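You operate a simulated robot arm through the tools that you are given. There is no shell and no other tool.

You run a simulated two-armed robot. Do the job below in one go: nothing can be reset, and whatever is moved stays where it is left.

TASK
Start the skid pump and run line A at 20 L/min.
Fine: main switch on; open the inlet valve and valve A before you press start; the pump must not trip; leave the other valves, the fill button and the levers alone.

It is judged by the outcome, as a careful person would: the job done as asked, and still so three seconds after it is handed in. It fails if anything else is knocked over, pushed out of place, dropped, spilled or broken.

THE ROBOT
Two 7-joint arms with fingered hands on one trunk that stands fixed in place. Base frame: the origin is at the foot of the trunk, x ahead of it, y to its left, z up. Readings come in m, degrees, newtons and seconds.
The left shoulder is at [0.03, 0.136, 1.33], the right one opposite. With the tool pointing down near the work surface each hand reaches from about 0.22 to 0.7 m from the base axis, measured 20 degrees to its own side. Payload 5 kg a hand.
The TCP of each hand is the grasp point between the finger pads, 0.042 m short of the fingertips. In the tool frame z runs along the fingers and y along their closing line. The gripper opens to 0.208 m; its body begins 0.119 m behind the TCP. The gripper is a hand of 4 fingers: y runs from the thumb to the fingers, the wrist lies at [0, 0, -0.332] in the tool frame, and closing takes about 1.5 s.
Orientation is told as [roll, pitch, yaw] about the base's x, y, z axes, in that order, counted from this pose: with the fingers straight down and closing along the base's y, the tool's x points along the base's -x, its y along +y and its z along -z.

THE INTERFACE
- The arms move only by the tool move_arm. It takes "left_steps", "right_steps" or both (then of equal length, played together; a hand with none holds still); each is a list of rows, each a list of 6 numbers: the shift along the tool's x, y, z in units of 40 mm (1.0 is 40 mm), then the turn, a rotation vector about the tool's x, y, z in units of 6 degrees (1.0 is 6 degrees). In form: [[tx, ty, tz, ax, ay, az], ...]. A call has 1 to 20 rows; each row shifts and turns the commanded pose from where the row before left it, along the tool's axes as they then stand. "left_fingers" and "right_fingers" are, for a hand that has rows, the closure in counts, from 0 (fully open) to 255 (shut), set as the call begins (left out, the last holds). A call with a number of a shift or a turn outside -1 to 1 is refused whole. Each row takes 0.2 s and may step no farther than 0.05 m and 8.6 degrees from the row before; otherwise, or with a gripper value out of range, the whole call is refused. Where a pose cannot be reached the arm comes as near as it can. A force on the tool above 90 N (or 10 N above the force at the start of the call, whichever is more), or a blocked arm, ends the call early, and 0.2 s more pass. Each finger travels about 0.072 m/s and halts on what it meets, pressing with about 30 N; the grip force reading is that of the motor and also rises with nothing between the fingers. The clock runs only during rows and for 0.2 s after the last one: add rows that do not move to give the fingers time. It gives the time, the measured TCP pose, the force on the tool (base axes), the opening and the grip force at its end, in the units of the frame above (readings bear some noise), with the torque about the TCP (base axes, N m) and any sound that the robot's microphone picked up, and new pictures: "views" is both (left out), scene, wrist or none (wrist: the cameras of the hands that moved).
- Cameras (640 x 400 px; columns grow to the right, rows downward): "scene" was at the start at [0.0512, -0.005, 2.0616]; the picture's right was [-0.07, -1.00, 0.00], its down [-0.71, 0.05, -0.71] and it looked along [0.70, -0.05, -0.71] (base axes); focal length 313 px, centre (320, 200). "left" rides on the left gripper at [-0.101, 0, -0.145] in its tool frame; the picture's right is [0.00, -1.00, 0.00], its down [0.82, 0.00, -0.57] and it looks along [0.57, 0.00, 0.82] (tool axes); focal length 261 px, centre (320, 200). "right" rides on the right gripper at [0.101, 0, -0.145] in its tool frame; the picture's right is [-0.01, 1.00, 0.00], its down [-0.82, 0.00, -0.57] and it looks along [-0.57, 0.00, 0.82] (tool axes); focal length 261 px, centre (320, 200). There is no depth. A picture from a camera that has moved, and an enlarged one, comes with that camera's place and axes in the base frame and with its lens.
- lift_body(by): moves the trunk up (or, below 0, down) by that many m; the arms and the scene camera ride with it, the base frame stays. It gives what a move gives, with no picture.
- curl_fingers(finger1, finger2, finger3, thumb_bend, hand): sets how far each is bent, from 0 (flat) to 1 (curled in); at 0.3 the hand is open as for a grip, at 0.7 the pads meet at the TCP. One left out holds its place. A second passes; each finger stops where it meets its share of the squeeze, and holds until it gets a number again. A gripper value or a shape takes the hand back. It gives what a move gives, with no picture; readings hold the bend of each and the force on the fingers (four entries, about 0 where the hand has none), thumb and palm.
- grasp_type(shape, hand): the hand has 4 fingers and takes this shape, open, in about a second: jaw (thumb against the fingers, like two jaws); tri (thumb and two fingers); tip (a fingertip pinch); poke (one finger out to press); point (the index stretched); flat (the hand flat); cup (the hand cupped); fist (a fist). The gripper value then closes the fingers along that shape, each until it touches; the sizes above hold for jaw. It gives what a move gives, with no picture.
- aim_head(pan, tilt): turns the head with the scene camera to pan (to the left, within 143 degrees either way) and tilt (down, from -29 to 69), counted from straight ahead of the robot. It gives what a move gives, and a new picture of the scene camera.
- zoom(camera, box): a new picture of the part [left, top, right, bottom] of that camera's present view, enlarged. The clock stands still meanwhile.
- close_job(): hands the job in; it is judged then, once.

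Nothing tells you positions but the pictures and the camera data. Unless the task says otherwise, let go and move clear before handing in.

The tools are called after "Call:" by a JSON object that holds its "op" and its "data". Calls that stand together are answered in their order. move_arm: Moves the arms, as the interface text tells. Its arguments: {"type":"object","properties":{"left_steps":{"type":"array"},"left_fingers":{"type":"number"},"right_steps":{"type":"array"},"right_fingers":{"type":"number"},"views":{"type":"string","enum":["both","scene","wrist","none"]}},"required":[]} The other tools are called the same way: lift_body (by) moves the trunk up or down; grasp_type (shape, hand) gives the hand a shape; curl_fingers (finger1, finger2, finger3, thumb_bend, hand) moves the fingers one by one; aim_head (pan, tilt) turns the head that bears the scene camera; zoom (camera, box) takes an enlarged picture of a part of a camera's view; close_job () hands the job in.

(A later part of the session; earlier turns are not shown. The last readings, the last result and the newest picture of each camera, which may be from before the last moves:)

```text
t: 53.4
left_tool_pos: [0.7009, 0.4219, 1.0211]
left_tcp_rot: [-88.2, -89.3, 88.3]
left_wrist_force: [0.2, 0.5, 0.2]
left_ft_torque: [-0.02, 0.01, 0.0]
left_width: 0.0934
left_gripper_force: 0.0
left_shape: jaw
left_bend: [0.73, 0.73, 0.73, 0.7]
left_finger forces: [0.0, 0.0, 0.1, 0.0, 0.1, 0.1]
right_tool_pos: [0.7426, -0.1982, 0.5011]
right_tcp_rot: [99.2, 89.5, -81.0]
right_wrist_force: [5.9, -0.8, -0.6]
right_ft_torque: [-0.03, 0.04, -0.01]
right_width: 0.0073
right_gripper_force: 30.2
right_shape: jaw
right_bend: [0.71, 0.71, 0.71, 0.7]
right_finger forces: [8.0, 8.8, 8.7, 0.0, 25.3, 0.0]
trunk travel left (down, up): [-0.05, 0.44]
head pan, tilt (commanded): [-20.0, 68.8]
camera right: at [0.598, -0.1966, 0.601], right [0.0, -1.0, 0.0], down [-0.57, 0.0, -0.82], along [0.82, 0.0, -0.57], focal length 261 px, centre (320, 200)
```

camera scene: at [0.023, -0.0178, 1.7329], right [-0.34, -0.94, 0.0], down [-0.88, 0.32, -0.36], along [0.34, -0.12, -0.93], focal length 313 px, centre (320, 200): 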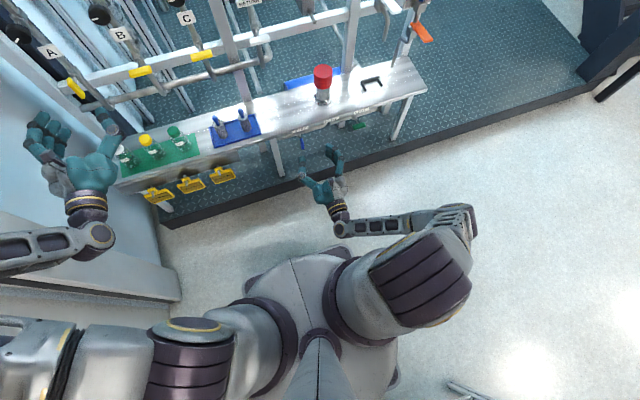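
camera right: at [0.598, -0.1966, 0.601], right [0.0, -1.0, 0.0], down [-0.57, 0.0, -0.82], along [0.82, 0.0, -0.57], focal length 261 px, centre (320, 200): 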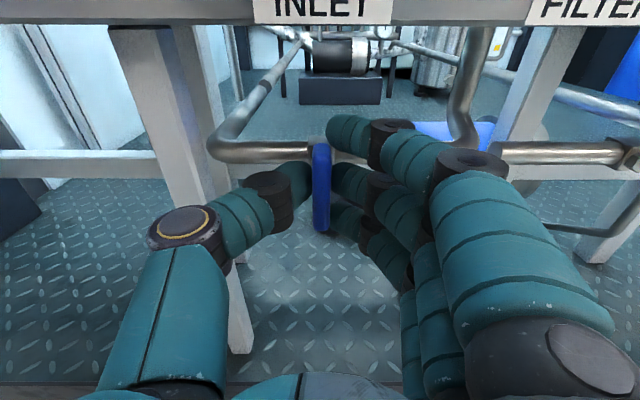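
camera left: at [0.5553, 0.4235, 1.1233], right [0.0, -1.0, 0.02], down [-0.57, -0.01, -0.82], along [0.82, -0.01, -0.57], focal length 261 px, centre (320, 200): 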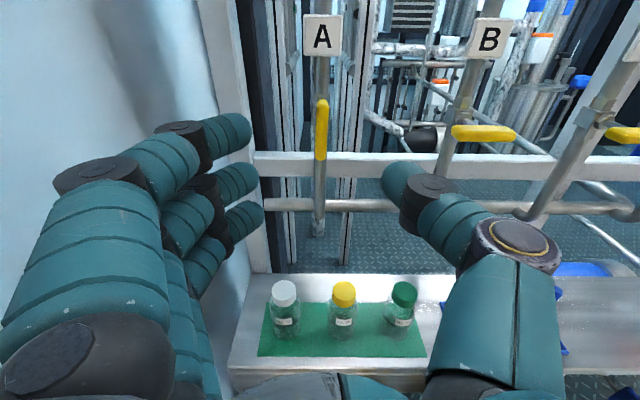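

The INLET handle is gripped evenly. I'll try a small counter-clockwise turn (12°) as with valve A and check the torque.

Call:
{"op": "move_arm", "data": {"right_steps": [[0, 0, 0, 0, 0, -1], [0, 0, 0, 0, 0, -1]], "views": "wrist"}}

```text
t: 54.0
left_tool_pos: [0.7015, 0.4223, 1.0206]
left_tcp_rot: [-87.1, -89.4, 87.0]
left_wrist_force: [0.3, -0.8, 0.8]
left_ft_torque: [-0.03, 0.0, -0.04]
left_width: 0.0933
left_gripper_force: 0.0
left_shape: jaw
left_bend: [0.73, 0.73, 0.73, 0.7]
left_finger forces: [0.0, 0.1, 0.1, 0.0, 0.1, 0.0]
right_tool_pos: [0.7424, -0.1994, 0.499]
right_tcp_rot: [90.3, 77.4, -90.0]
right_wrist_force: [14.3, 0.2, -1.0]
right_ft_torque: [0.03, 0.0, 0.0]
right_width: 0.0069
right_gripper_force: 30.0
right_shape: jaw
right_bend: [0.71, 0.71, 0.71, 0.7]
right_finger forces: [7.8, 8.5, 8.5, 0.0, 25.6, 0.0]
trunk travel left (down, up): [-0.05, 0.44]
head pan, tilt (commanded): [-20.0, 68.8]
camera right: at [0.5978, -0.1756, 0.5987], right [0.0, -0.98, 0.21], down [-0.57, -0.17, -0.8], along [0.82, -0.12, -0.56], focal length 261 px, centre (320, 200)
```

right: 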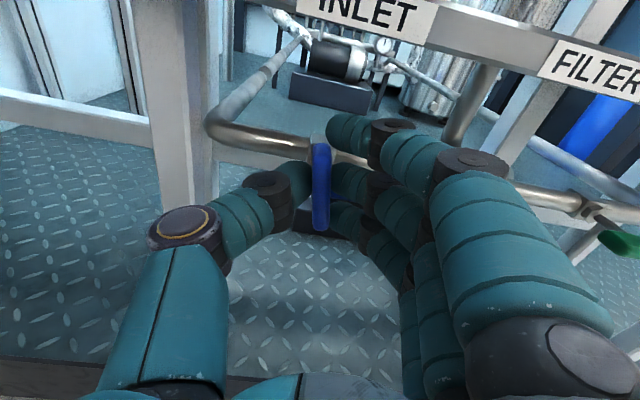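

It turns freely that way too. I'll continue the quarter turn in two parts, checking the force.

Call:
{"op": "move_arm", "data": {"right_steps": [[0, 0, 0, 0, 0, -1], [0, 0, 0, 0, 0, -1], [0, 0, 0, 0, 0, -1], [0, 0, 0, 0, 0, -1], [0, 0, 0, 0, 0, -1], [0, 0, 0, 0, 0, -1], [0, 0, 0, 0, 0, -1]], "views": "wrist"}}

Call:
{"op": "move_arm", "data": {"right_steps": [[0, 0, 0, 0, 0, -1], [0, 0, 0, 0, 0, -1], [0, 0, 0, 0, 0, -1], [0, 0, 0, 0, 0, -1], [0, 0, 0, 0, 0, -1], [0, 0, 0, 0, 0, -1]], "views": "both"}}

```text
t: 55.6
left_tool_pos: [0.7013, 0.4214, 1.0223]
left_tcp_rot: [-86.5, -89.4, 86.5]
left_wrist_force: [0.0, 0.7, 0.3]
left_ft_torque: [-0.01, 0.01, -0.03]
left_width: 0.093
left_gripper_force: 0.0
left_shape: jaw
left_bend: [0.73, 0.73, 0.73, 0.7]
left_finger forces: [0.0, 0.1, 0.0, 0.0, 0.0, 0.0]
right_tool_pos: [0.7431, -0.1991, 0.4991]
right_tcp_rot: [90.0, 35.4, -90.1]
right_wrist_force: [11.1, -2.0, -2.4]
right_ft_torque: [0.04, 0.03, -0.01]
right_width: 0.0065
right_gripper_force: 29.7
right_shape: jaw
right_bend: [0.71, 0.71, 0.71, 0.7]
right_finger forces: [8.0, 8.9, 9.2, 0.0, 26.3, 0.0]
trunk travel left (down, up): [-0.05, 0.44]
head pan, tilt (commanded): [-20.0, 68.8]
camera right: at [0.5979, -0.1153, 0.5583], right [0.0, -0.58, 0.81], down [-0.57, -0.67, -0.48], along [0.82, -0.47, -0.33], focal length 261 px, centre (320, 200)
```

right: 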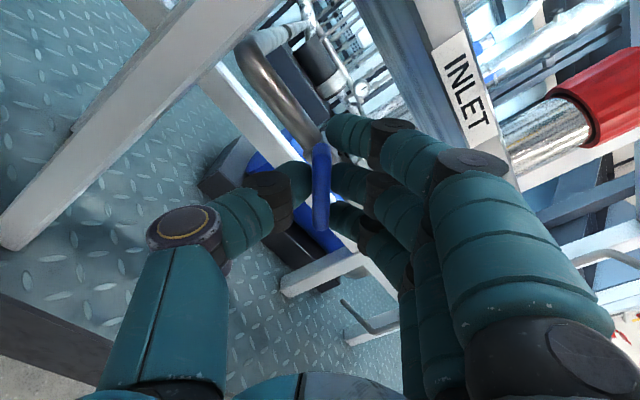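

```text
t: 57.0
left_tool_pos: [0.7022, 0.422, 1.0209]
left_tcp_rot: [-85.5, -89.2, 85.6]
left_wrist_force: [-0.3, -0.4, 0.2]
left_ft_torque: [-0.01, -0.02, -0.02]
left_width: 0.0935
left_gripper_force: 0.1
left_shape: jaw
left_bend: [0.73, 0.73, 0.73, 0.7]
left_finger forces: [0.1, 0.1, 0.0, 0.0, 0.1, 0.1]
right_tool_pos: [0.743, -0.199, 0.4995]
right_tcp_rot: [90.0, -0.6, -90.1]
right_wrist_force: [6.0, -5.0, -8.5]
right_ft_torque: [0.05, 0.22, -0.08]
right_width: 0.0067
right_gripper_force: 30.0
right_shape: jaw
right_bend: [0.71, 0.71, 0.71, 0.7]
right_finger forces: [7.6, 8.1, 8.6, 0.0, 31.7, 0.0]
trunk travel left (down, up): [-0.05, 0.44]
head pan, tilt (commanded): [-20.0, 68.8]
camera scene: at [0.0236, -0.0185, 1.7328], right [-0.34, -0.94, 0.0], down [-0.88, 0.32, -0.36], along [0.34, -0.12, -0.93], focal length 313 px, centre (320, 200)
camera right: at [0.5982, -0.0965, 0.499], right [0.0, 0.01, 1.0], down [-0.57, -0.82, 0.0], along [0.82, -0.57, 0.0], focal length 261 px, centre (320, 200)
```

scene: 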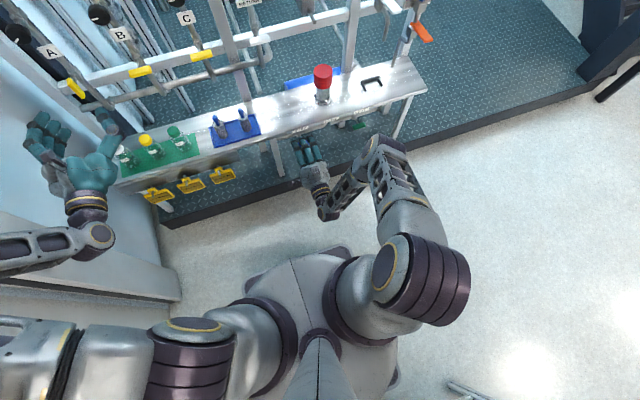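
right: 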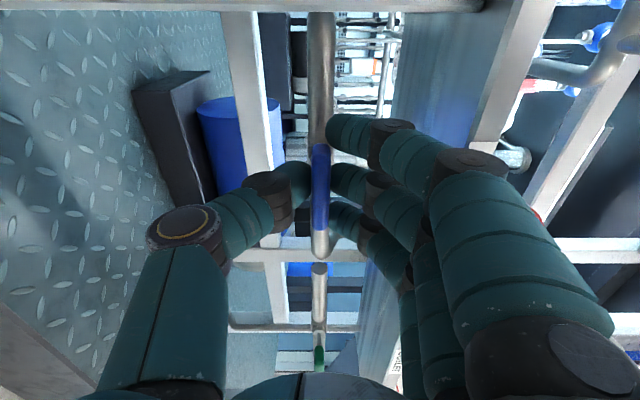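

The handle now lies along its pipe. I'll nudge a little further to feel the stop; the elbow has swung forward but is still well short of the shelf.

Call:
{"op": "move_arm", "data": {"right_steps": [[0, 0, 0, 0, 0, -0.6], [0, 0, 0, 0, 0, 0]], "views": "none"}}

```text
t: 57.6
left_tool_pos: [0.7015, 0.4215, 1.0214]
left_tcp_rot: [-86.1, -89.4, 86.0]
left_wrist_force: [0.8, 0.2, 0.8]
left_ft_torque: [0.01, 0.01, -0.01]
left_width: 0.0935
left_gripper_force: 0.1
left_shape: jaw
left_bend: [0.73, 0.73, 0.73, 0.7]
left_finger forces: [0.1, 0.1, 0.0, 0.0, 0.0, 0.1]
right_tool_pos: [0.7427, -0.2001, 0.5006]
right_tcp_rot: [90.0, -4.1, -90.1]
right_wrist_force: [3.8, -6.9, -9.2]
right_ft_torque: [0.31, 0.24, -0.06]
right_width: 0.0068
right_gripper_force: 30.4
right_shape: jaw
right_bend: [0.71, 0.71, 0.71, 0.7]
right_finger forces: [8.7, 8.3, 7.7, 0.0, 33.5, 0.0]
trunk travel left (down, up): [-0.05, 0.44]
head pan, tilt (commanded): [-20.0, 68.8]
```

The stop is felt. I'll ease back, open the hand moderately and withdraw straight back.

Call:
{"op": "move_arm", "data": {"right_steps": [[0, 0, 0, 0, 0, 0.6], [0, 0, 0, 0, 0, 0]], "views": "none"}}

Call:
{"op": "move_arm", "data": {"right_steps": [[0, 0, 0, 0, 0, 0], [0, 0, 0, 0, 0, 0], [0, 0, 0, 0, 0, 0], [0, 0, 0, 0, 0, 0]], "right_fingers": 185, "views": "wrist"}}

Call:
{"op": "move_arm", "data": {"right_steps": [[0, 0, -0.6, 0, 0, 0], [0, 0, -0.6, 0, 0, 0], [0, 0, -0.6, 0, 0, 0], [0, 0, -0.6, 0, 0, 0], [0, 0, -0.6, 0, 0, 0]], "views": "both"}}

```text
t: 58.2
left_tool_pos: [0.7006, 0.4208, 1.0218]
left_tcp_rot: [-86.3, -89.4, 86.3]
left_wrist_force: [0.0, 0.7, -0.4]
left_ft_torque: [-0.01, 0.01, 0.0]
left_width: 0.0932
left_gripper_force: 0.1
left_shape: jaw
left_bend: [0.73, 0.73, 0.73, 0.7]
left_finger forces: [0.0, 0.1, 0.0, 0.0, 0.1, 0.1]
right_tool_pos: [0.7423, -0.2001, 0.4994]
right_tcp_rot: [90.0, -0.5, -90.1]
right_wrist_force: [3.5, -7.7, -9.1]
right_ft_torque: [0.01, 0.2, -0.16]
right_width: 0.0067
right_gripper_force: 29.9
right_shape: jaw
right_bend: [0.71, 0.71, 0.71, 0.7]
right_finger forces: [8.1, 8.1, 9.6, 0.0, 33.1, 0.1]
trunk travel left (down, up): [-0.05, 0.44]
head pan, tilt (commanded): [-20.0, 68.8]
```

```text
t: 59.2
left_tool_pos: [0.7005, 0.4212, 1.0224]
left_tcp_rot: [-88.9, -89.5, 88.9]
left_wrist_force: [-0.3, 0.0, -0.3]
left_ft_torque: [-0.01, -0.01, 0.01]
left_width: 0.0934
left_gripper_force: 0.1
left_shape: jaw
left_bend: [0.73, 0.73, 0.73, 0.7]
left_finger forces: [0.0, 0.0, 0.0, 0.0, 0.0, 0.0]
right_tool_pos: [0.7428, -0.1992, 0.5005]
right_tcp_rot: [90.2, -0.4, -90.1]
right_wrist_force: [0.5, 0.4, 0.1]
right_ft_torque: [-0.01, 0.01, -0.03]
right_width: 0.0565
right_gripper_force: 0.0
right_shape: jaw
right_bend: [0.73, 0.73, 0.73, 0.7]
right_finger forces: [0.1, 0.0, 0.0, 0.0, 0.0, 0.0]
trunk travel left (down, up): [-0.05, 0.44]
head pan, tilt (commanded): [-20.0, 68.8]
camera right: at [0.5979, -0.096, 0.4997], right [0.0, 0.0, 1.0], down [-0.57, -0.82, 0.0], along [0.82, -0.57, 0.0], focal length 261 px, centre (320, 200)
```

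right: 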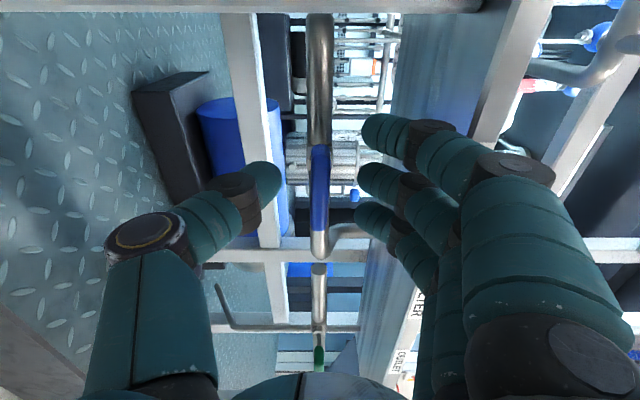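

```text
t: 60.4
left_tool_pos: [0.7019, 0.4205, 1.0218]
left_tcp_rot: [-89.6, -89.3, 89.4]
left_wrist_force: [0.0, 0.4, 0.3]
left_ft_torque: [-0.01, -0.01, 0.0]
left_width: 0.0934
left_gripper_force: 0.1
left_shape: jaw
left_bend: [0.73, 0.73, 0.73, 0.7]
left_finger forces: [0.0, 0.1, 0.0, 0.1, 0.1, 0.1]
right_tool_pos: [0.621, -0.1998, 0.5012]
right_tcp_rot: [90.1, -0.5, -90.0]
right_wrist_force: [0.1, 0.1, 0.6]
right_ft_torque: [-0.02, 0.0, 0.01]
right_width: 0.0568
right_gripper_force: 0.0
right_shape: jaw
right_bend: [0.73, 0.73, 0.73, 0.7]
right_finger forces: [0.0, 0.0, 0.0, 0.0, 0.0, 0.1]
trunk travel left (down, up): [-0.05, 0.44]
head pan, tilt (commanded): [-20.0, 68.8]
camera scene: at [0.0226, -0.0183, 1.7329], right [-0.34, -0.94, 0.0], down [-0.88, 0.32, -0.36], along [0.34, -0.12, -0.93], focal length 313 px, centre (320, 200)
camera right: at [0.4763, -0.0955, 0.4997], right [0.0, 0.0, 1.0], down [-0.57, -0.82, 0.0], along [0.82, -0.57, 0.0], focal length 261 px, centre (320, 200)
```

scene: 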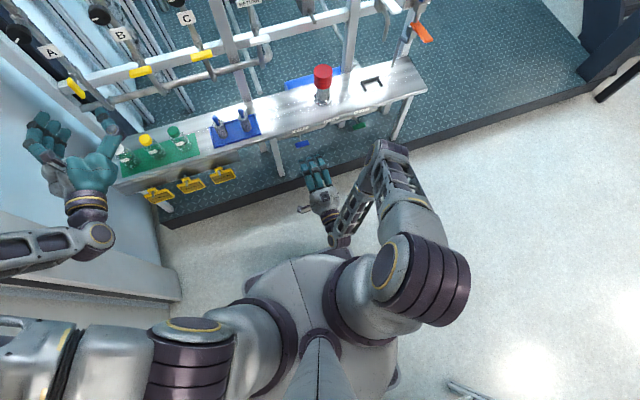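
right: 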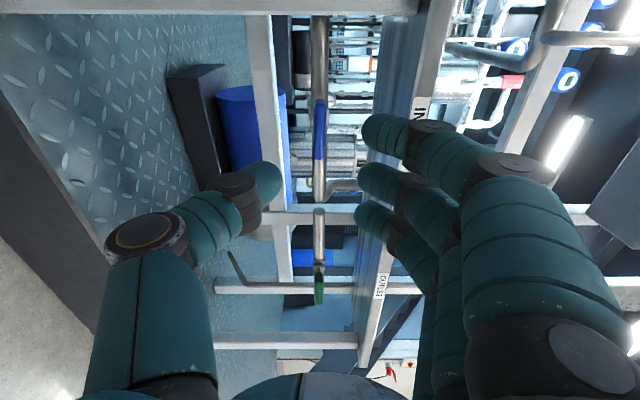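

The INLET handle is along the pipe (open) and I'm clear of it. I'll raise the trunk back up so the right arm can reach the panel comfortably, then roll the right hand back to thumb-inward.

Call:
{"op": "lift_body", "data": {"by": 0.25}}

Call:
{"op": "move_arm", "data": {"right_steps": [[0, 0, 0, 0, 0, 1], [0, 0, 0, 0, 0, 1], [0, 0, 0, 0, 0, 1], [0, 0, 0, 0, 0, 1], [0, 0, 0, 0, 0, 1], [0, 0, 0, 0, 0, 1], [0, 0, 0, 0, 0, 1], [0, 0, 0, 0, 0, 1], [0, 0, 0, 0, 0, 1], [0, 0, 0, 0, 0, 1], [0, 0, 0, 0, 0, 1], [0, 0, 0, 0, 0, 1], [0, 0, 0, 0, 0, 1], [0, 0, 0, 0, 0, 1], [0, 0, 0, 0, 0, 1]], "views": "both"}}

```text
t: 62.9
left_tool_pos: [0.7018, 0.4217, 1.2709]
left_tcp_rot: [-87.3, -89.4, 87.3]
left_wrist_force: [1.6, 0.2, -0.4]
left_ft_torque: [0.03, -0.05, -0.01]
left_width: 0.0934
left_gripper_force: 0.2
left_shape: jaw
left_bend: [0.73, 0.73, 0.73, 0.7]
left_finger forces: [0.0, 0.0, 0.0, 0.0, 0.0, 0.1]
right_tool_pos: [0.6209, -0.1978, 0.7494]
right_tcp_rot: [90.1, -0.5, -90.2]
right_wrist_force: [0.3, -0.4, -0.3]
right_ft_torque: [0.0, -0.01, 0.02]
right_width: 0.0568
right_gripper_force: 0.1
right_shape: jaw
right_bend: [0.73, 0.73, 0.73, 0.7]
right_finger forces: [0.0, 0.0, 0.1, 0.0, 0.1, 0.1]
trunk travel left (down, up): [-0.3, 0.19]
head pan, tilt (commanded): [-20.0, 68.8]
```

```text
t: 66.1
left_tool_pos: [0.7003, 0.423, 1.2721]
left_tcp_rot: [-89.9, -89.4, 89.7]
left_wrist_force: [0.0, 0.2, 0.5]
left_ft_torque: [-0.03, 0.02, 0.02]
left_width: 0.0935
left_gripper_force: 0.1
left_shape: jaw
left_bend: [0.73, 0.73, 0.73, 0.7]
left_finger forces: [0.0, 0.1, 0.0, 0.1, 0.0, 0.0]
right_tool_pos: [0.6199, -0.1983, 0.7507]
right_tcp_rot: [103.2, 89.5, -76.8]
right_wrist_force: [0.4, 0.9, -0.5]
right_ft_torque: [-0.01, -0.02, 0.0]
right_width: 0.0567
right_gripper_force: 0.1
right_shape: jaw
right_bend: [0.73, 0.73, 0.73, 0.7]
right_finger forces: [0.0, 0.0, 0.1, 0.0, 0.0, 0.0]
trunk travel left (down, up): [-0.3, 0.19]
head pan, tilt (commanded): [-20.0, 68.8]
camera scene: at [0.0225, -0.0184, 1.9829], right [-0.34, -0.94, 0.0], down [-0.88, 0.32, -0.36], along [0.34, -0.12, -0.93], focal length 313 px, centre (320, 200)
camera right: at [0.4757, -0.1959, 0.8514], right [0.0, -1.0, 0.0], down [-0.57, 0.0, -0.82], along [0.82, 0.0, -0.57], focal length 261 px, centre (320, 200)
```

scene: 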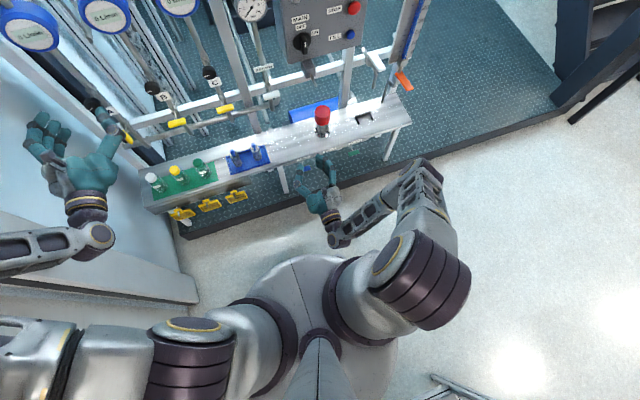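
right: 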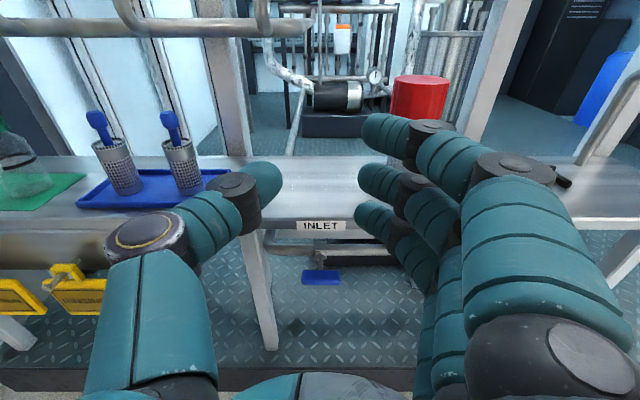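

INLET reads open from above too. Now I'll bring the right hand up in front of the MAIN switch, keeping about 10 cm clear of the panel.

Call:
{"op": "move_arm", "data": {"right_steps": [[0.885, 0.1, 0.15, 0, 0, 0], [0.885, 0.1, 0.15, 0, 0, 0], [0.885, 0.1, 0.15, 0, 0, 0], [0.885, 0.1, 0.15, 0, 0, 0], [0.885, 0.1, 0.15, 0, 0, 0], [0.885, 0.1, 0.15, 0, 0, 0], [0.885, 0.1, 0.15, 0, 0, 0], [0.885, 0.1, 0.15, 0, 0, 0], [0.885, 0.1, 0.15, 0, 0, 0], [0.885, 0.1, 0.15, 0, 0, 0], [0.885, 0.1, 0.15, 0, 0, 0], [0.885, 0.1, 0.15, 0, 0, 0], [0.885, 0.1, 0.15, 0, 0, 0]], "views": "wrist"}}

Call:
{"op": "aim_head", "data": {"pan": -5, "tilt": 38}}

```text
t: 68.9
left_tool_pos: [0.7004, 0.4229, 1.2719]
left_tcp_rot: [-90.4, -89.5, 90.3]
left_wrist_force: [-0.4, 0.6, -0.3]
left_ft_torque: [-0.01, -0.03, 0.01]
left_width: 0.0933
left_gripper_force: 0.1
left_shape: jaw
left_bend: [0.73, 0.73, 0.73, 0.7]
left_finger forces: [0.1, 0.1, 0.1, 0.1, 0.1, 0.0]
right_tool_pos: [0.6981, -0.2444, 1.2103]
right_tcp_rot: [94.9, 89.4, -85.1]
right_wrist_force: [-0.4, 0.5, 0.4]
right_ft_torque: [0.01, 0.02, -0.04]
right_width: 0.0568
right_gripper_force: 0.0
right_shape: jaw
right_bend: [0.73, 0.73, 0.73, 0.7]
right_finger forces: [0.0, 0.0, 0.0, 0.0, 0.1, 0.1]
trunk travel left (down, up): [-0.3, 0.19]
head pan, tilt (commanded): [-20.0, 68.8]
camera right: at [0.5535, -0.2419, 1.3118], right [0.0, -1.0, 0.0], down [-0.57, 0.0, -0.82], along [0.82, 0.0, -0.57], focal length 261 px, centre (320, 200)
```

right: 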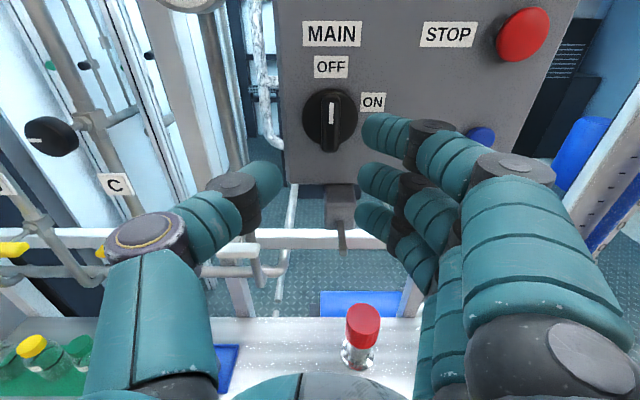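

```text
t: 69.9
left_tool_pos: [0.7011, 0.4223, 1.2717]
left_tcp_rot: [-89.2, -89.3, 89.0]
left_wrist_force: [0.4, -0.2, -0.1]
left_ft_torque: [0.0, -0.03, 0.03]
left_width: 0.0931
left_gripper_force: 0.1
left_shape: jaw
left_bend: [0.73, 0.73, 0.73, 0.7]
left_finger forces: [0.0, 0.0, 0.0, 0.1, 0.0, 0.1]
right_tool_pos: [0.6991, -0.2448, 1.2103]
right_tcp_rot: [98.7, 89.5, -81.4]
right_wrist_force: [-0.1, 0.3, 0.5]
right_ft_torque: [0.01, -0.03, -0.01]
right_width: 0.0566
right_gripper_force: 0.2
right_shape: jaw
right_bend: [0.73, 0.73, 0.73, 0.7]
right_finger forces: [0.0, 0.1, 0.0, 0.0, 0.0, 0.0]
trunk travel left (down, up): [-0.3, 0.19]
head pan, tilt (commanded): [-5.0, 38.0]
camera scene: at [0.0562, -0.0066, 2.0219], right [-0.09, -1.0, 0.0], down [-0.61, 0.05, -0.79], along [0.78, -0.07, -0.62], focal length 313 px, centre (320, 200)
```

scene: 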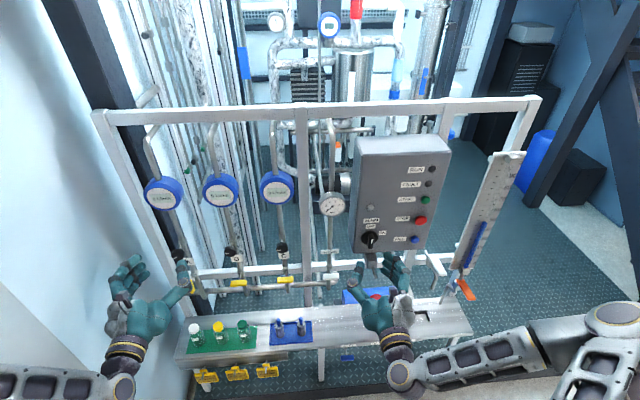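

Call:
{"op": "zoom", "data": {"camera": "right", "box": [260, 10, 420, 260]}}

Call:
{"op": "zoom", "data": {"camera": "scene", "box": [340, 130, 460, 290]}}

```text
1.60 times, centred on (340, 135) of right
camera zoom: at [0.554, -0.2426, 1.3112], right [0.0, -1.0, 0.0], down [-0.57, 0.0, -0.82], along [0.82, 0.0, -0.57], focal length 417 px, centre (288, 304)
```

zoom: 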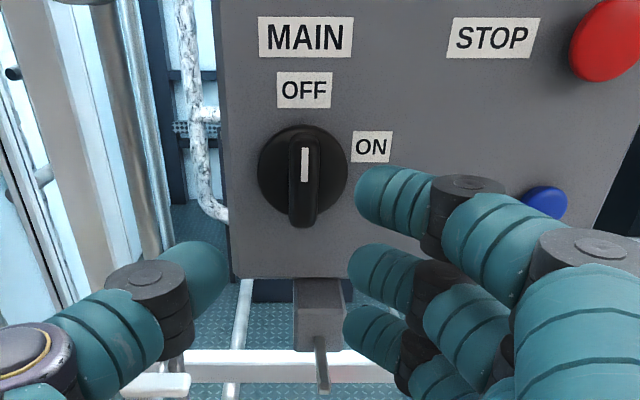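

```text
2.50 times, centred on (400, 210) of scene
camera zoom: at [0.0562, -0.0066, 2.0219], right [-0.09, -1.0, 0.0], down [-0.61, 0.05, -0.79], along [0.78, -0.07, -0.62], focal length 782 px, centre (120, 175)
```

zoom: 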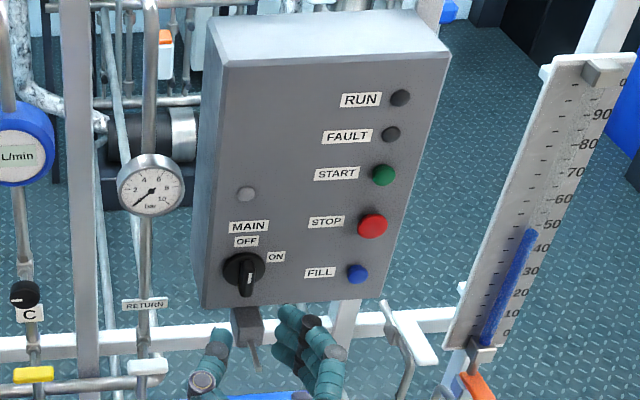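

The MAIN switch is a bar grip pointing to OFF (up), with ON to its right, so it turns clockwise. I'll test in free space whether the right wrist can roll 84° clockwise from here.

Call:
{"op": "move_arm", "data": {"right_steps": [[0, 0, 0, 0, 0, 1], [0, 0, 0, 0, 0, 1], [0, 0, 0, 0, 0, 1], [0, 0, 0, 0, 0, 1], [0, 0, 0, 0, 0, 1], [0, 0, 0, 0, 0, 1], [0, 0, 0, 0, 0, 1], [0, 0, 0, 0, 0, 1], [0, 0, 0, 0, 0, 1], [0, 0, 0, 0, 0, 1], [0, 0, 0, 0, 0, 1], [0, 0, 0, 0, 0, 1], [0, 0, 0, 0, 0, 1], [0, 0, 0, 0, 0, 1], [0, 0, 0, 0, 0, 1]], "views": "both"}}

```text
t: 73.1
left_tool_pos: [0.7014, 0.4213, 1.2714]
left_tcp_rot: [-89.8, -89.4, 89.8]
left_wrist_force: [-0.3, -0.3, -0.4]
left_ft_torque: [-0.01, -0.01, -0.01]
left_width: 0.0931
left_gripper_force: 0.1
left_shape: jaw
left_bend: [0.73, 0.73, 0.73, 0.7]
left_finger forces: [0.0, 0.0, 0.0, 0.0, 0.0, 0.1]
right_tool_pos: [0.6987, -0.2475, 1.2114]
right_tcp_rot: [-90.1, 0.4, 89.9]
right_wrist_force: [0.3, -0.2, -0.5]
right_ft_torque: [-0.02, 0.04, 0.01]
right_width: 0.0566
right_gripper_force: 0.1
right_shape: jaw
right_bend: [0.73, 0.73, 0.73, 0.7]
right_finger forces: [0.1, 0.0, 0.0, 0.0, 0.0, 0.0]
trunk travel left (down, up): [-0.3, 0.19]
head pan, tilt (commanded): [-5.0, 38.0]
camera scene: at [0.0559, -0.0067, 2.022], right [-0.09, -1.0, 0.0], down [-0.61, 0.05, -0.79], along [0.79, -0.07, -0.62], focal length 313 px, centre (320, 200)
camera right: at [0.5535, -0.3457, 1.2113], right [0.0, 0.0, -1.0], down [-0.57, 0.82, 0.0], along [0.82, 0.57, 0.0], focal length 261 px, centre (320, 200)
```

scene: 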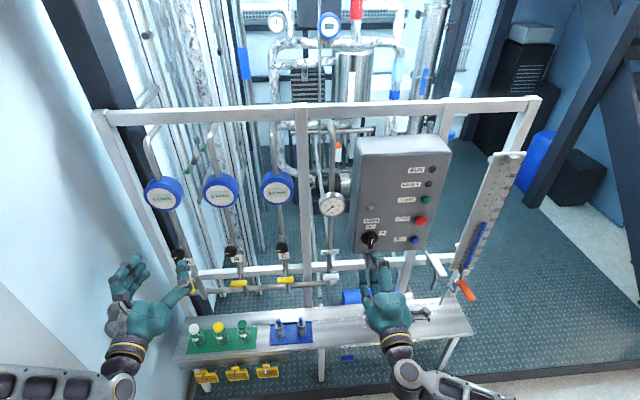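
right: 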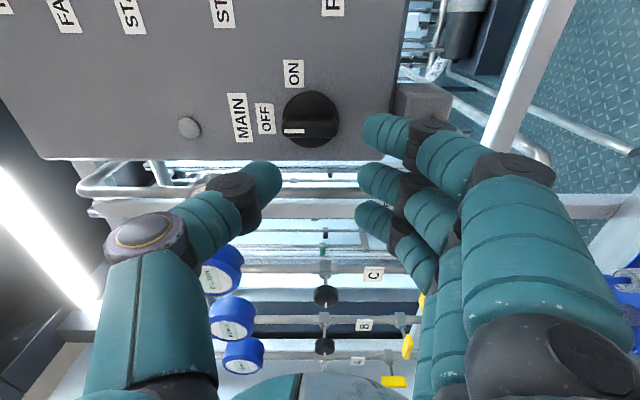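

The wrist can do it. From this side view I'll measure the bar grip more closely.

Call:
{"op": "zoom", "data": {"camera": "right", "box": [230, 60, 390, 180]}}

```text
3.33 times, centred on (310, 120) of right
camera zoom: at [0.5535, -0.3457, 1.2113], right [0.0, 0.0, -1.0], down [-0.57, 0.82, 0.0], along [0.82, 0.57, 0.0], focal length 869 px, centre (353, 467)
```

zoom: 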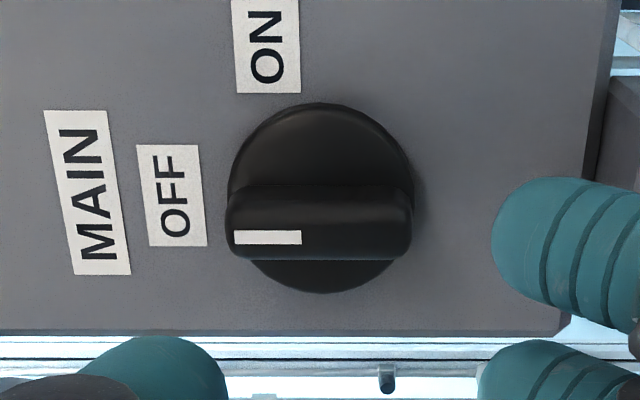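

The bar grip is about 11 mm wide, 50 mm tall, standing roughly 4 cm proud of the panel, centred near y = -0.2525, z = 1.221. I'll roll back so the thumb and fingers straddle it, align, and approach.

Call:
{"op": "move_arm", "data": {"right_steps": [[0, 0, 0, 0, 0, -1], [0, 0, 0, 0, 0, -1], [0, 0, 0, 0, 0, -1], [0, 0, 0, 0, 0, -1], [0, 0, 0, 0, 0, -1], [0, 0, 0, 0, 0, -1], [0, 0, 0, 0, 0, -1], [0, 0, 0, 0, 0, -1], [0, 0, 0, 0, 0, -1], [0, 0, 0, 0, 0, -1], [0, 0, 0, 0, 0, -1], [0, 0, 0, 0, 0, -1], [0, 0, 0, 0, 0, -1], [0, 0, 0, 0, 0, -1], [0, 0, 0, 0, 0, -1]], "views": "none"}}

Call:
{"op": "move_arm", "data": {"right_steps": [[0.12, 0.08, 0.3, 0, 0, 0], [0.12, 0.08, 0.3, 0, 0, 0], [0, 0, 0.3, 0, 0, 0], [0, 0, 0.3, 0, 0, 0]], "views": "wrist"}}

```text
t: 76.3
left_tool_pos: [0.7006, 0.4216, 1.2722]
left_tcp_rot: [-88.3, -89.5, 88.3]
left_wrist_force: [0.0, 0.5, -0.2]
left_ft_torque: [0.02, 0.0, 0.01]
left_width: 0.0932
left_gripper_force: 0.0
left_shape: jaw
left_bend: [0.73, 0.73, 0.73, 0.7]
left_finger forces: [0.1, 0.0, 0.1, 0.0, 0.1, 0.0]
right_tool_pos: [0.6988, -0.2455, 1.2108]
right_tcp_rot: [96.2, 89.4, -83.9]
right_wrist_force: [0.0, -0.2, 0.4]
right_ft_torque: [-0.04, 0.0, 0.0]
right_width: 0.0568
right_gripper_force: 0.0
right_shape: jaw
right_bend: [0.73, 0.73, 0.73, 0.7]
right_finger forces: [0.0, 0.0, 0.0, 0.1, 0.1, 0.1]
trunk travel left (down, up): [-0.3, 0.19]
head pan, tilt (commanded): [-5.0, 38.0]
```

```text
t: 77.3
left_tool_pos: [0.7013, 0.4215, 1.2719]
left_tcp_rot: [-88.0, -89.5, 88.0]
left_wrist_force: [0.3, -0.3, -0.5]
left_ft_torque: [0.02, -0.03, 0.02]
left_width: 0.0934
left_gripper_force: 0.1
left_shape: jaw
left_bend: [0.73, 0.73, 0.73, 0.7]
left_finger forces: [0.1, 0.0, 0.1, 0.0, 0.0, 0.1]
right_tool_pos: [0.7473, -0.2525, 1.2218]
right_tcp_rot: [94.6, 89.6, -85.5]
right_wrist_force: [-0.3, 0.8, -0.7]
right_ft_torque: [0.02, -0.02, 0.03]
right_width: 0.0565
right_gripper_force: 0.2
right_shape: jaw
right_bend: [0.73, 0.73, 0.73, 0.7]
right_finger forces: [0.0, 0.1, 0.1, 0.0, 0.0, 0.0]
trunk travel left (down, up): [-0.3, 0.19]
head pan, tilt (commanded): [-5.0, 38.0]
camera right: at [0.6017, -0.2497, 1.3222], right [0.0, -1.0, 0.0], down [-0.57, 0.0, -0.82], along [0.82, 0.0, -0.57], focal length 261 px, centre (320, 200)
```

right: 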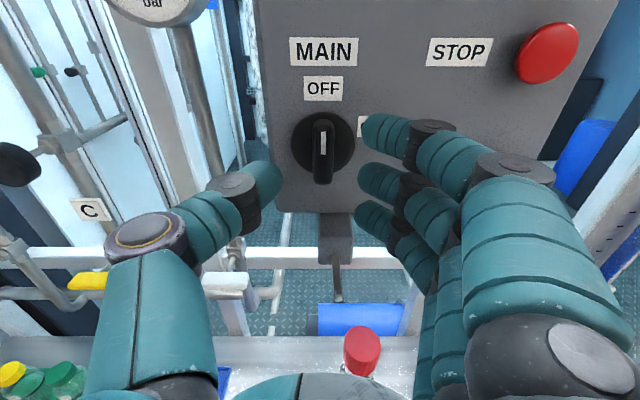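

Alignment is good. I'll advance to bring the bar between the pads.

Call:
{"op": "move_arm", "data": {"right_steps": [[0, 0, 0.38, 0, 0, 0], [0, 0, 0.38, 0, 0, 0], [0, 0, 0.35, 0, 0, 0]], "views": "both"}}

Call:
{"op": "zoom", "data": {"camera": "scene", "box": [330, 190, 450, 290]}}

```text
t: 78.1
left_tool_pos: [0.7015, 0.4223, 1.2715]
left_tcp_rot: [-86.3, -89.4, 86.3]
left_wrist_force: [0.0, -0.1, 0.3]
left_ft_torque: [-0.01, -0.04, 0.02]
left_width: 0.0933
left_gripper_force: 0.1
left_shape: jaw
left_bend: [0.73, 0.73, 0.73, 0.7]
left_finger forces: [0.0, 0.0, 0.0, 0.0, 0.0, 0.0]
right_tool_pos: [0.7914, -0.251, 1.2201]
right_tcp_rot: [95.2, 89.5, -85.0]
right_wrist_force: [0.3, -0.4, -0.5]
right_ft_torque: [-0.02, 0.01, 0.06]
right_width: 0.0568
right_gripper_force: 0.0
right_shape: jaw
right_bend: [0.73, 0.73, 0.73, 0.7]
right_finger forces: [0.0, 0.0, 0.0, 0.0, 0.0, 0.1]
trunk travel left (down, up): [-0.3, 0.19]
head pan, tilt (commanded): [-5.0, 38.0]
camera scene: at [0.0572, -0.0063, 2.0219], right [-0.09, -1.0, 0.0], down [-0.61, 0.05, -0.79], along [0.78, -0.07, -0.62], focal length 313 px, centre (320, 200)
camera right: at [0.6464, -0.2489, 1.3213], right [0.0, -1.0, 0.0], down [-0.57, 0.0, -0.82], along [0.82, 0.0, -0.57], focal length 261 px, centre (320, 200)
```

scene: 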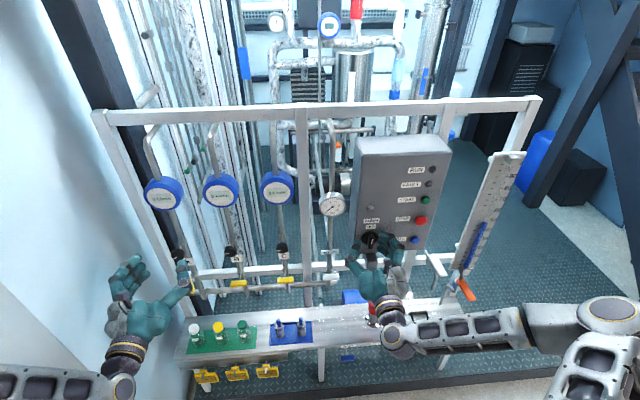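
right: 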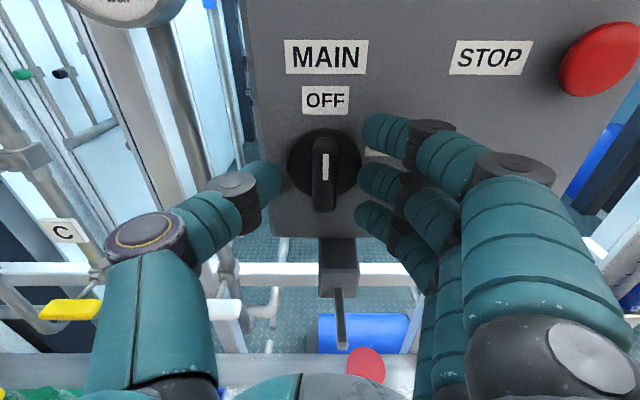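

```text
4.00 times, centred on (390, 240) of scene
camera zoom: at [0.0572, -0.0063, 2.0219], right [-0.09, -1.0, 0.0], down [-0.61, 0.05, -0.79], along [0.78, -0.07, -0.62], focal length 1251 px, centre (40, 40)
```

zoom: 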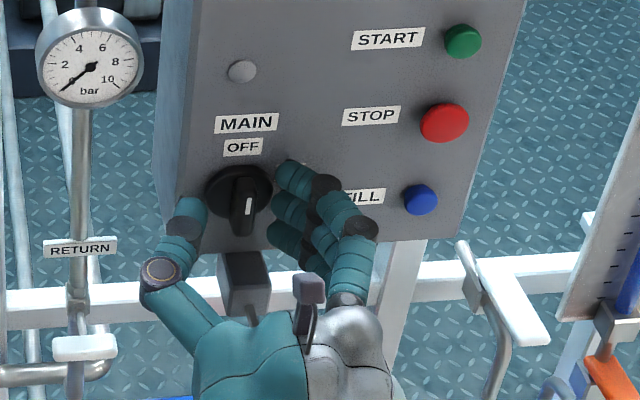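

The bar is between the thumb and fingers without contact. I'll close on it.

Call:
{"op": "move_arm", "data": {"right_steps": [[0, 0, 0, 0, 0, 0], [0, 0, 0, 0, 0, 0], [0, 0, 0, 0, 0, 0], [0, 0, 0, 0, 0, 0], [0, 0, 0, 0, 0, 0]], "right_fingers": 255, "views": "wrist"}}

```text
t: 79.3
left_tool_pos: [0.7005, 0.4202, 1.2714]
left_tcp_rot: [-88.9, -89.4, 88.9]
left_wrist_force: [0.0, -0.1, 0.8]
left_ft_torque: [-0.03, -0.02, 0.04]
left_width: 0.093
left_gripper_force: 0.0
left_shape: jaw
left_bend: [0.73, 0.73, 0.73, 0.7]
left_finger forces: [0.0, 0.0, 0.1, 0.0, 0.0, 0.0]
right_tool_pos: [0.7901, -0.2516, 1.2212]
right_tcp_rot: [98.8, 89.5, -81.3]
right_wrist_force: [0.2, -0.1, -0.2]
right_ft_torque: [0.01, -0.02, 0.3]
right_width: 0.0216
right_gripper_force: 30.1
right_shape: jaw
right_bend: [0.72, 0.73, 0.71, 0.7]
right_finger forces: [7.4, 9.1, 7.0, 0.0, 25.5, 0.0]
trunk travel left (down, up): [-0.3, 0.19]
head pan, tilt (commanded): [-5.0, 38.0]
camera right: at [0.6458, -0.2492, 1.3215], right [0.0, -1.0, 0.0], down [-0.57, 0.0, -0.82], along [0.82, 0.0, -0.57], focal length 261 px, centre (320, 200)
```

right: 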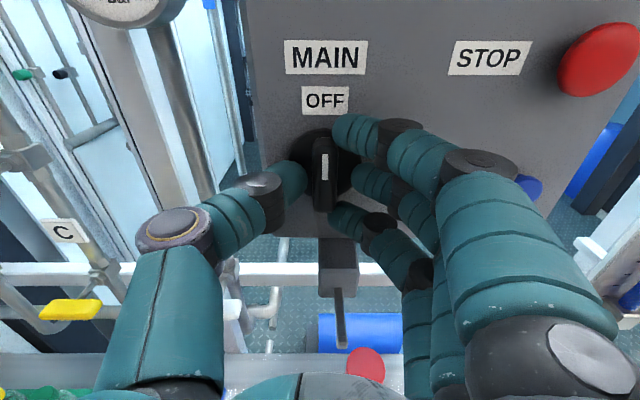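

The bar is held firmly. I'll turn it clockwise in steps, checking the torque.

Call:
{"op": "move_arm", "data": {"right_steps": [[0, 0, 0, 0, 0, 1], [0, 0, 0, 0, 0, 1], [0, 0, 0, 0, 0, 1]], "views": "wrist"}}

```text
t: 80.1
left_tool_pos: [0.7015, 0.4217, 1.2722]
left_tcp_rot: [-89.9, -89.4, 89.7]
left_wrist_force: [0.3, 1.1, 0.4]
left_ft_torque: [-0.02, -0.03, 0.01]
left_width: 0.0933
left_gripper_force: 0.1
left_shape: jaw
left_bend: [0.73, 0.73, 0.73, 0.7]
left_finger forces: [0.1, 0.0, 0.1, 0.0, 0.1, 0.0]
right_tool_pos: [0.7903, -0.2521, 1.2218]
right_tcp_rot: [-90.5, 72.4, 89.5]
right_wrist_force: [1.3, 1.9, 5.7]
right_ft_torque: [-0.02, -0.28, 0.37]
right_width: 0.0212
right_gripper_force: 30.2
right_shape: jaw
right_bend: [0.72, 0.73, 0.71, 0.7]
right_finger forces: [8.4, 8.5, 6.8, 0.1, 27.9, 0.0]
trunk travel left (down, up): [-0.3, 0.19]
head pan, tilt (commanded): [-5.0, 38.0]
camera right: at [0.6456, -0.2809, 1.3174], right [0.0, -0.95, -0.31], down [-0.57, 0.25, -0.78], along [0.82, 0.18, -0.54], focal length 261 px, centre (320, 200)
```

right: 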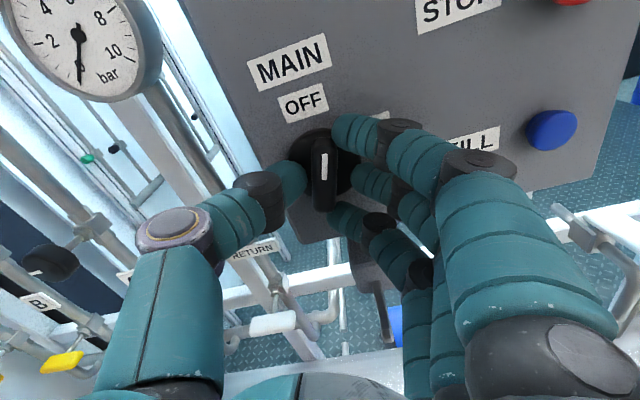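

The switch turns freely with the hand. I'll go on turning clockwise in stages, watching torque and position.

Call:
{"op": "move_arm", "data": {"right_steps": [[0, 0, 0, 0, 0, 1], [0, 0, 0, 0, 0, 1], [0, 0, 0, 0, 0, 1], [0, 0, 0, 0, 0, 1], [0, 0, 0, 0, 0, 1]], "views": "wrist"}}

Call:
{"op": "move_arm", "data": {"right_steps": [[0, 0, 0, 0, 0, 1], [0, 0, 0, 0, 0, 1]], "views": "wrist"}}

```text
t: 81.3
left_tool_pos: [0.7007, 0.4224, 1.2731]
left_tcp_rot: [-91.2, -89.5, 91.2]
left_wrist_force: [-0.7, 0.2, 0.0]
left_ft_torque: [0.02, 0.0, 0.03]
left_width: 0.0934
left_gripper_force: 0.0
left_shape: jaw
left_bend: [0.73, 0.73, 0.73, 0.7]
left_finger forces: [0.1, 0.1, 0.1, 0.0, 0.1, 0.1]
right_tool_pos: [0.7905, -0.2528, 1.2222]
right_tcp_rot: [-90.3, 42.4, 89.7]
right_wrist_force: [4.5, 0.6, 14.4]
right_ft_torque: [-0.04, -0.8, 0.45]
right_width: 0.0199
right_gripper_force: 29.8
right_shape: jaw
right_bend: [0.72, 0.73, 0.71, 0.7]
right_finger forces: [10.0, 7.5, 6.2, 0.1, 31.7, 0.0]
trunk travel left (down, up): [-0.3, 0.19]
head pan, tilt (commanded): [-5.0, 38.0]
camera right: at [0.6451, -0.3251, 1.2894], right [0.0, -0.67, -0.74], down [-0.57, 0.61, -0.55], along [0.82, 0.42, -0.38], focal length 261 px, centre (320, 200)
```

right: 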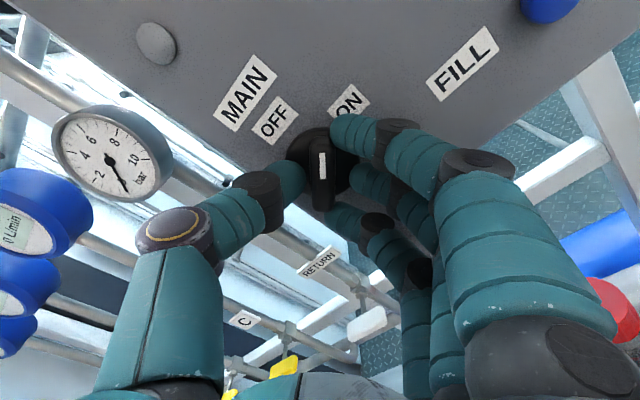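

```text
t: 81.9
left_tool_pos: [0.7009, 0.423, 1.2719]
left_tcp_rot: [-92.1, -89.4, 92.3]
left_wrist_force: [0.4, -0.3, -0.4]
left_ft_torque: [0.0, 0.01, 0.0]
left_width: 0.0932
left_gripper_force: 0.0
left_shape: jaw
left_bend: [0.73, 0.73, 0.73, 0.7]
left_finger forces: [0.1, 0.1, 0.1, 0.0, 0.1, 0.0]
right_tool_pos: [0.7887, -0.2533, 1.2223]
right_tcp_rot: [-90.2, 30.5, 89.8]
right_wrist_force: [4.1, 2.2, 15.8]
right_ft_torque: [-0.05, -0.85, 0.29]
right_width: 0.0192
right_gripper_force: 29.6
right_shape: jaw
right_bend: [0.72, 0.73, 0.72, 0.7]
right_finger forces: [10.7, 7.1, 4.4, 0.1, 31.7, 0.0]
trunk travel left (down, up): [-0.3, 0.19]
head pan, tilt (commanded): [-5.0, 38.0]
camera right: at [0.6448, -0.3376, 1.272], right [0.0, -0.5, -0.86], down [-0.57, 0.71, -0.41], along [0.82, 0.49, -0.29], focal length 261 px, centre (320, 200)
```

right: 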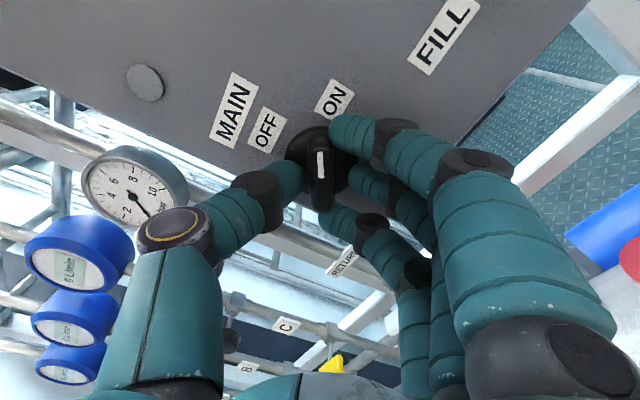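

At 60° there's still no stop. I'll continue in small steps.

Call:
{"op": "move_arm", "data": {"right_steps": [[0, 0, 0, 0, 0, 1], [0, 0, 0, 0, 0, 1]], "views": "wrist"}}

Call:
{"op": "move_arm", "data": {"right_steps": [[0, 0, 0, 0, 0, 1], [0, 0, 0, 0, 0, 1]], "views": "wrist"}}

```text
t: 82.5
left_tool_pos: [0.7009, 0.4231, 1.2725]
left_tcp_rot: [-92.5, -89.5, 92.5]
left_wrist_force: [0.3, -0.1, -0.6]
left_ft_torque: [-0.01, -0.03, 0.02]
left_width: 0.0935
left_gripper_force: 0.0
left_shape: jaw
left_bend: [0.73, 0.73, 0.73, 0.7]
left_finger forces: [0.0, 0.0, 0.0, 0.0, 0.0, 0.1]
right_tool_pos: [0.7906, -0.2519, 1.2214]
right_tcp_rot: [-90.2, 18.4, 89.9]
right_wrist_force: [4.0, 0.1, 17.8]
right_ft_torque: [-0.03, -0.99, 0.21]
right_width: 0.0193
right_gripper_force: 29.4
right_shape: jaw
right_bend: [0.72, 0.73, 0.72, 0.7]
right_finger forces: [9.8, 6.5, 4.5, 0.0, 32.5, 0.1]
trunk travel left (down, up): [-0.3, 0.19]
head pan, tilt (commanded): [-5.0, 38.0]
camera right: at [0.6449, -0.3464, 1.253], right [0.0, -0.31, -0.95], down [-0.57, 0.78, -0.26], along [0.82, 0.54, -0.18], focal length 261 px, centre (320, 200)
```

right: 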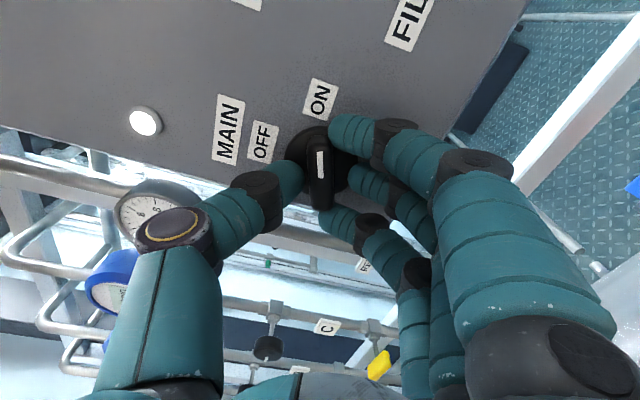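

```text
t: 83.1
left_tool_pos: [0.6989, 0.4218, 1.2723]
left_tcp_rot: [-93.0, -89.4, 92.9]
left_wrist_force: [0.7, 1.0, 0.9]
left_ft_torque: [0.02, -0.01, -0.02]
left_width: 0.0931
left_gripper_force: 0.1
left_shape: jaw
left_bend: [0.73, 0.73, 0.73, 0.7]
left_finger forces: [0.1, 0.0, 0.0, 0.1, 0.0, 0.0]
right_tool_pos: [0.7892, -0.2515, 1.2202]
right_tcp_rot: [-90.3, 6.5, 90.0]
right_wrist_force: [3.7, -1.6, 19.2]
right_ft_torque: [-0.07, -1.16, 0.05]
right_width: 0.0195
right_gripper_force: 30.1
right_shape: jaw
right_bend: [0.72, 0.73, 0.72, 0.7]
right_finger forces: [9.0, 6.3, 4.1, 0.0, 33.1, 0.1]
trunk travel left (down, up): [-0.3, 0.19]
head pan, tilt (commanded): [-5.0, 38.0]
camera right: at [0.6448, -0.3509, 1.2323], right [0.0, -0.11, -0.99], down [-0.57, 0.82, -0.09], along [0.82, 0.57, -0.06], focal length 261 px, centre (320, 200)
```

right: 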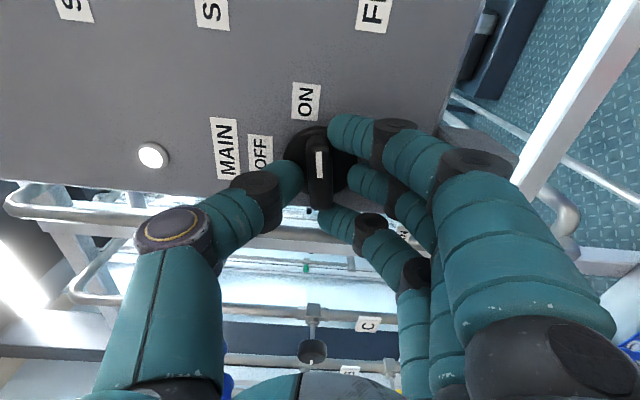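

The white lamp above MAIN is now lit, so power is on. I'll finish the last degrees to the stop.

Call:
{"op": "move_arm", "data": {"right_steps": [[0, 0, 0, 0, 0, 1], [0, 0, 0, 0, 0, 0]], "views": "wrist"}}

```text
t: 83.7
left_tool_pos: [0.6995, 0.4224, 1.2712]
left_tcp_rot: [-93.3, -89.3, 93.4]
left_wrist_force: [-0.5, -0.4, 0.0]
left_ft_torque: [-0.01, 0.0, 0.01]
left_width: 0.0932
left_gripper_force: 0.1
left_shape: jaw
left_bend: [0.73, 0.73, 0.73, 0.7]
left_finger forces: [0.0, 0.1, 0.0, 0.1, 0.0, 0.0]
right_tool_pos: [0.7902, -0.2532, 1.2218]
right_tcp_rot: [-90.1, 0.4, 90.0]
right_wrist_force: [4.3, -0.5, 20.2]
right_ft_torque: [-0.09, -1.2, 0.03]
right_width: 0.0194
right_gripper_force: 29.9
right_shape: jaw
right_bend: [0.72, 0.73, 0.72, 0.7]
right_finger forces: [8.2, 6.0, 4.1, 0.1, 33.7, 0.0]
trunk travel left (down, up): [-0.3, 0.19]
head pan, tilt (commanded): [-5.0, 38.0]
camera right: at [0.6449, -0.3515, 1.2217], right [0.0, 0.0, -1.0], down [-0.57, 0.82, 0.0], along [0.82, 0.57, 0.0], focal length 261 px, centre (320, 200)
```

right: 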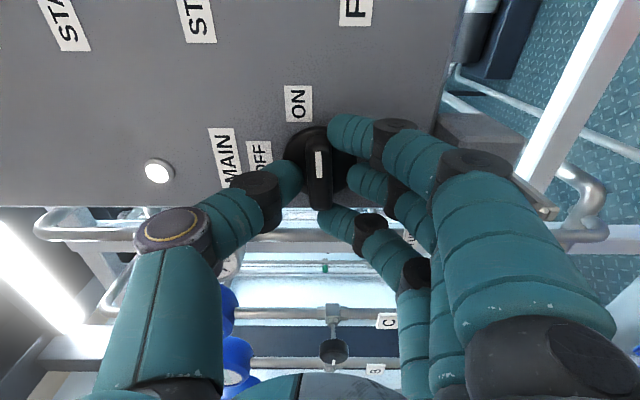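

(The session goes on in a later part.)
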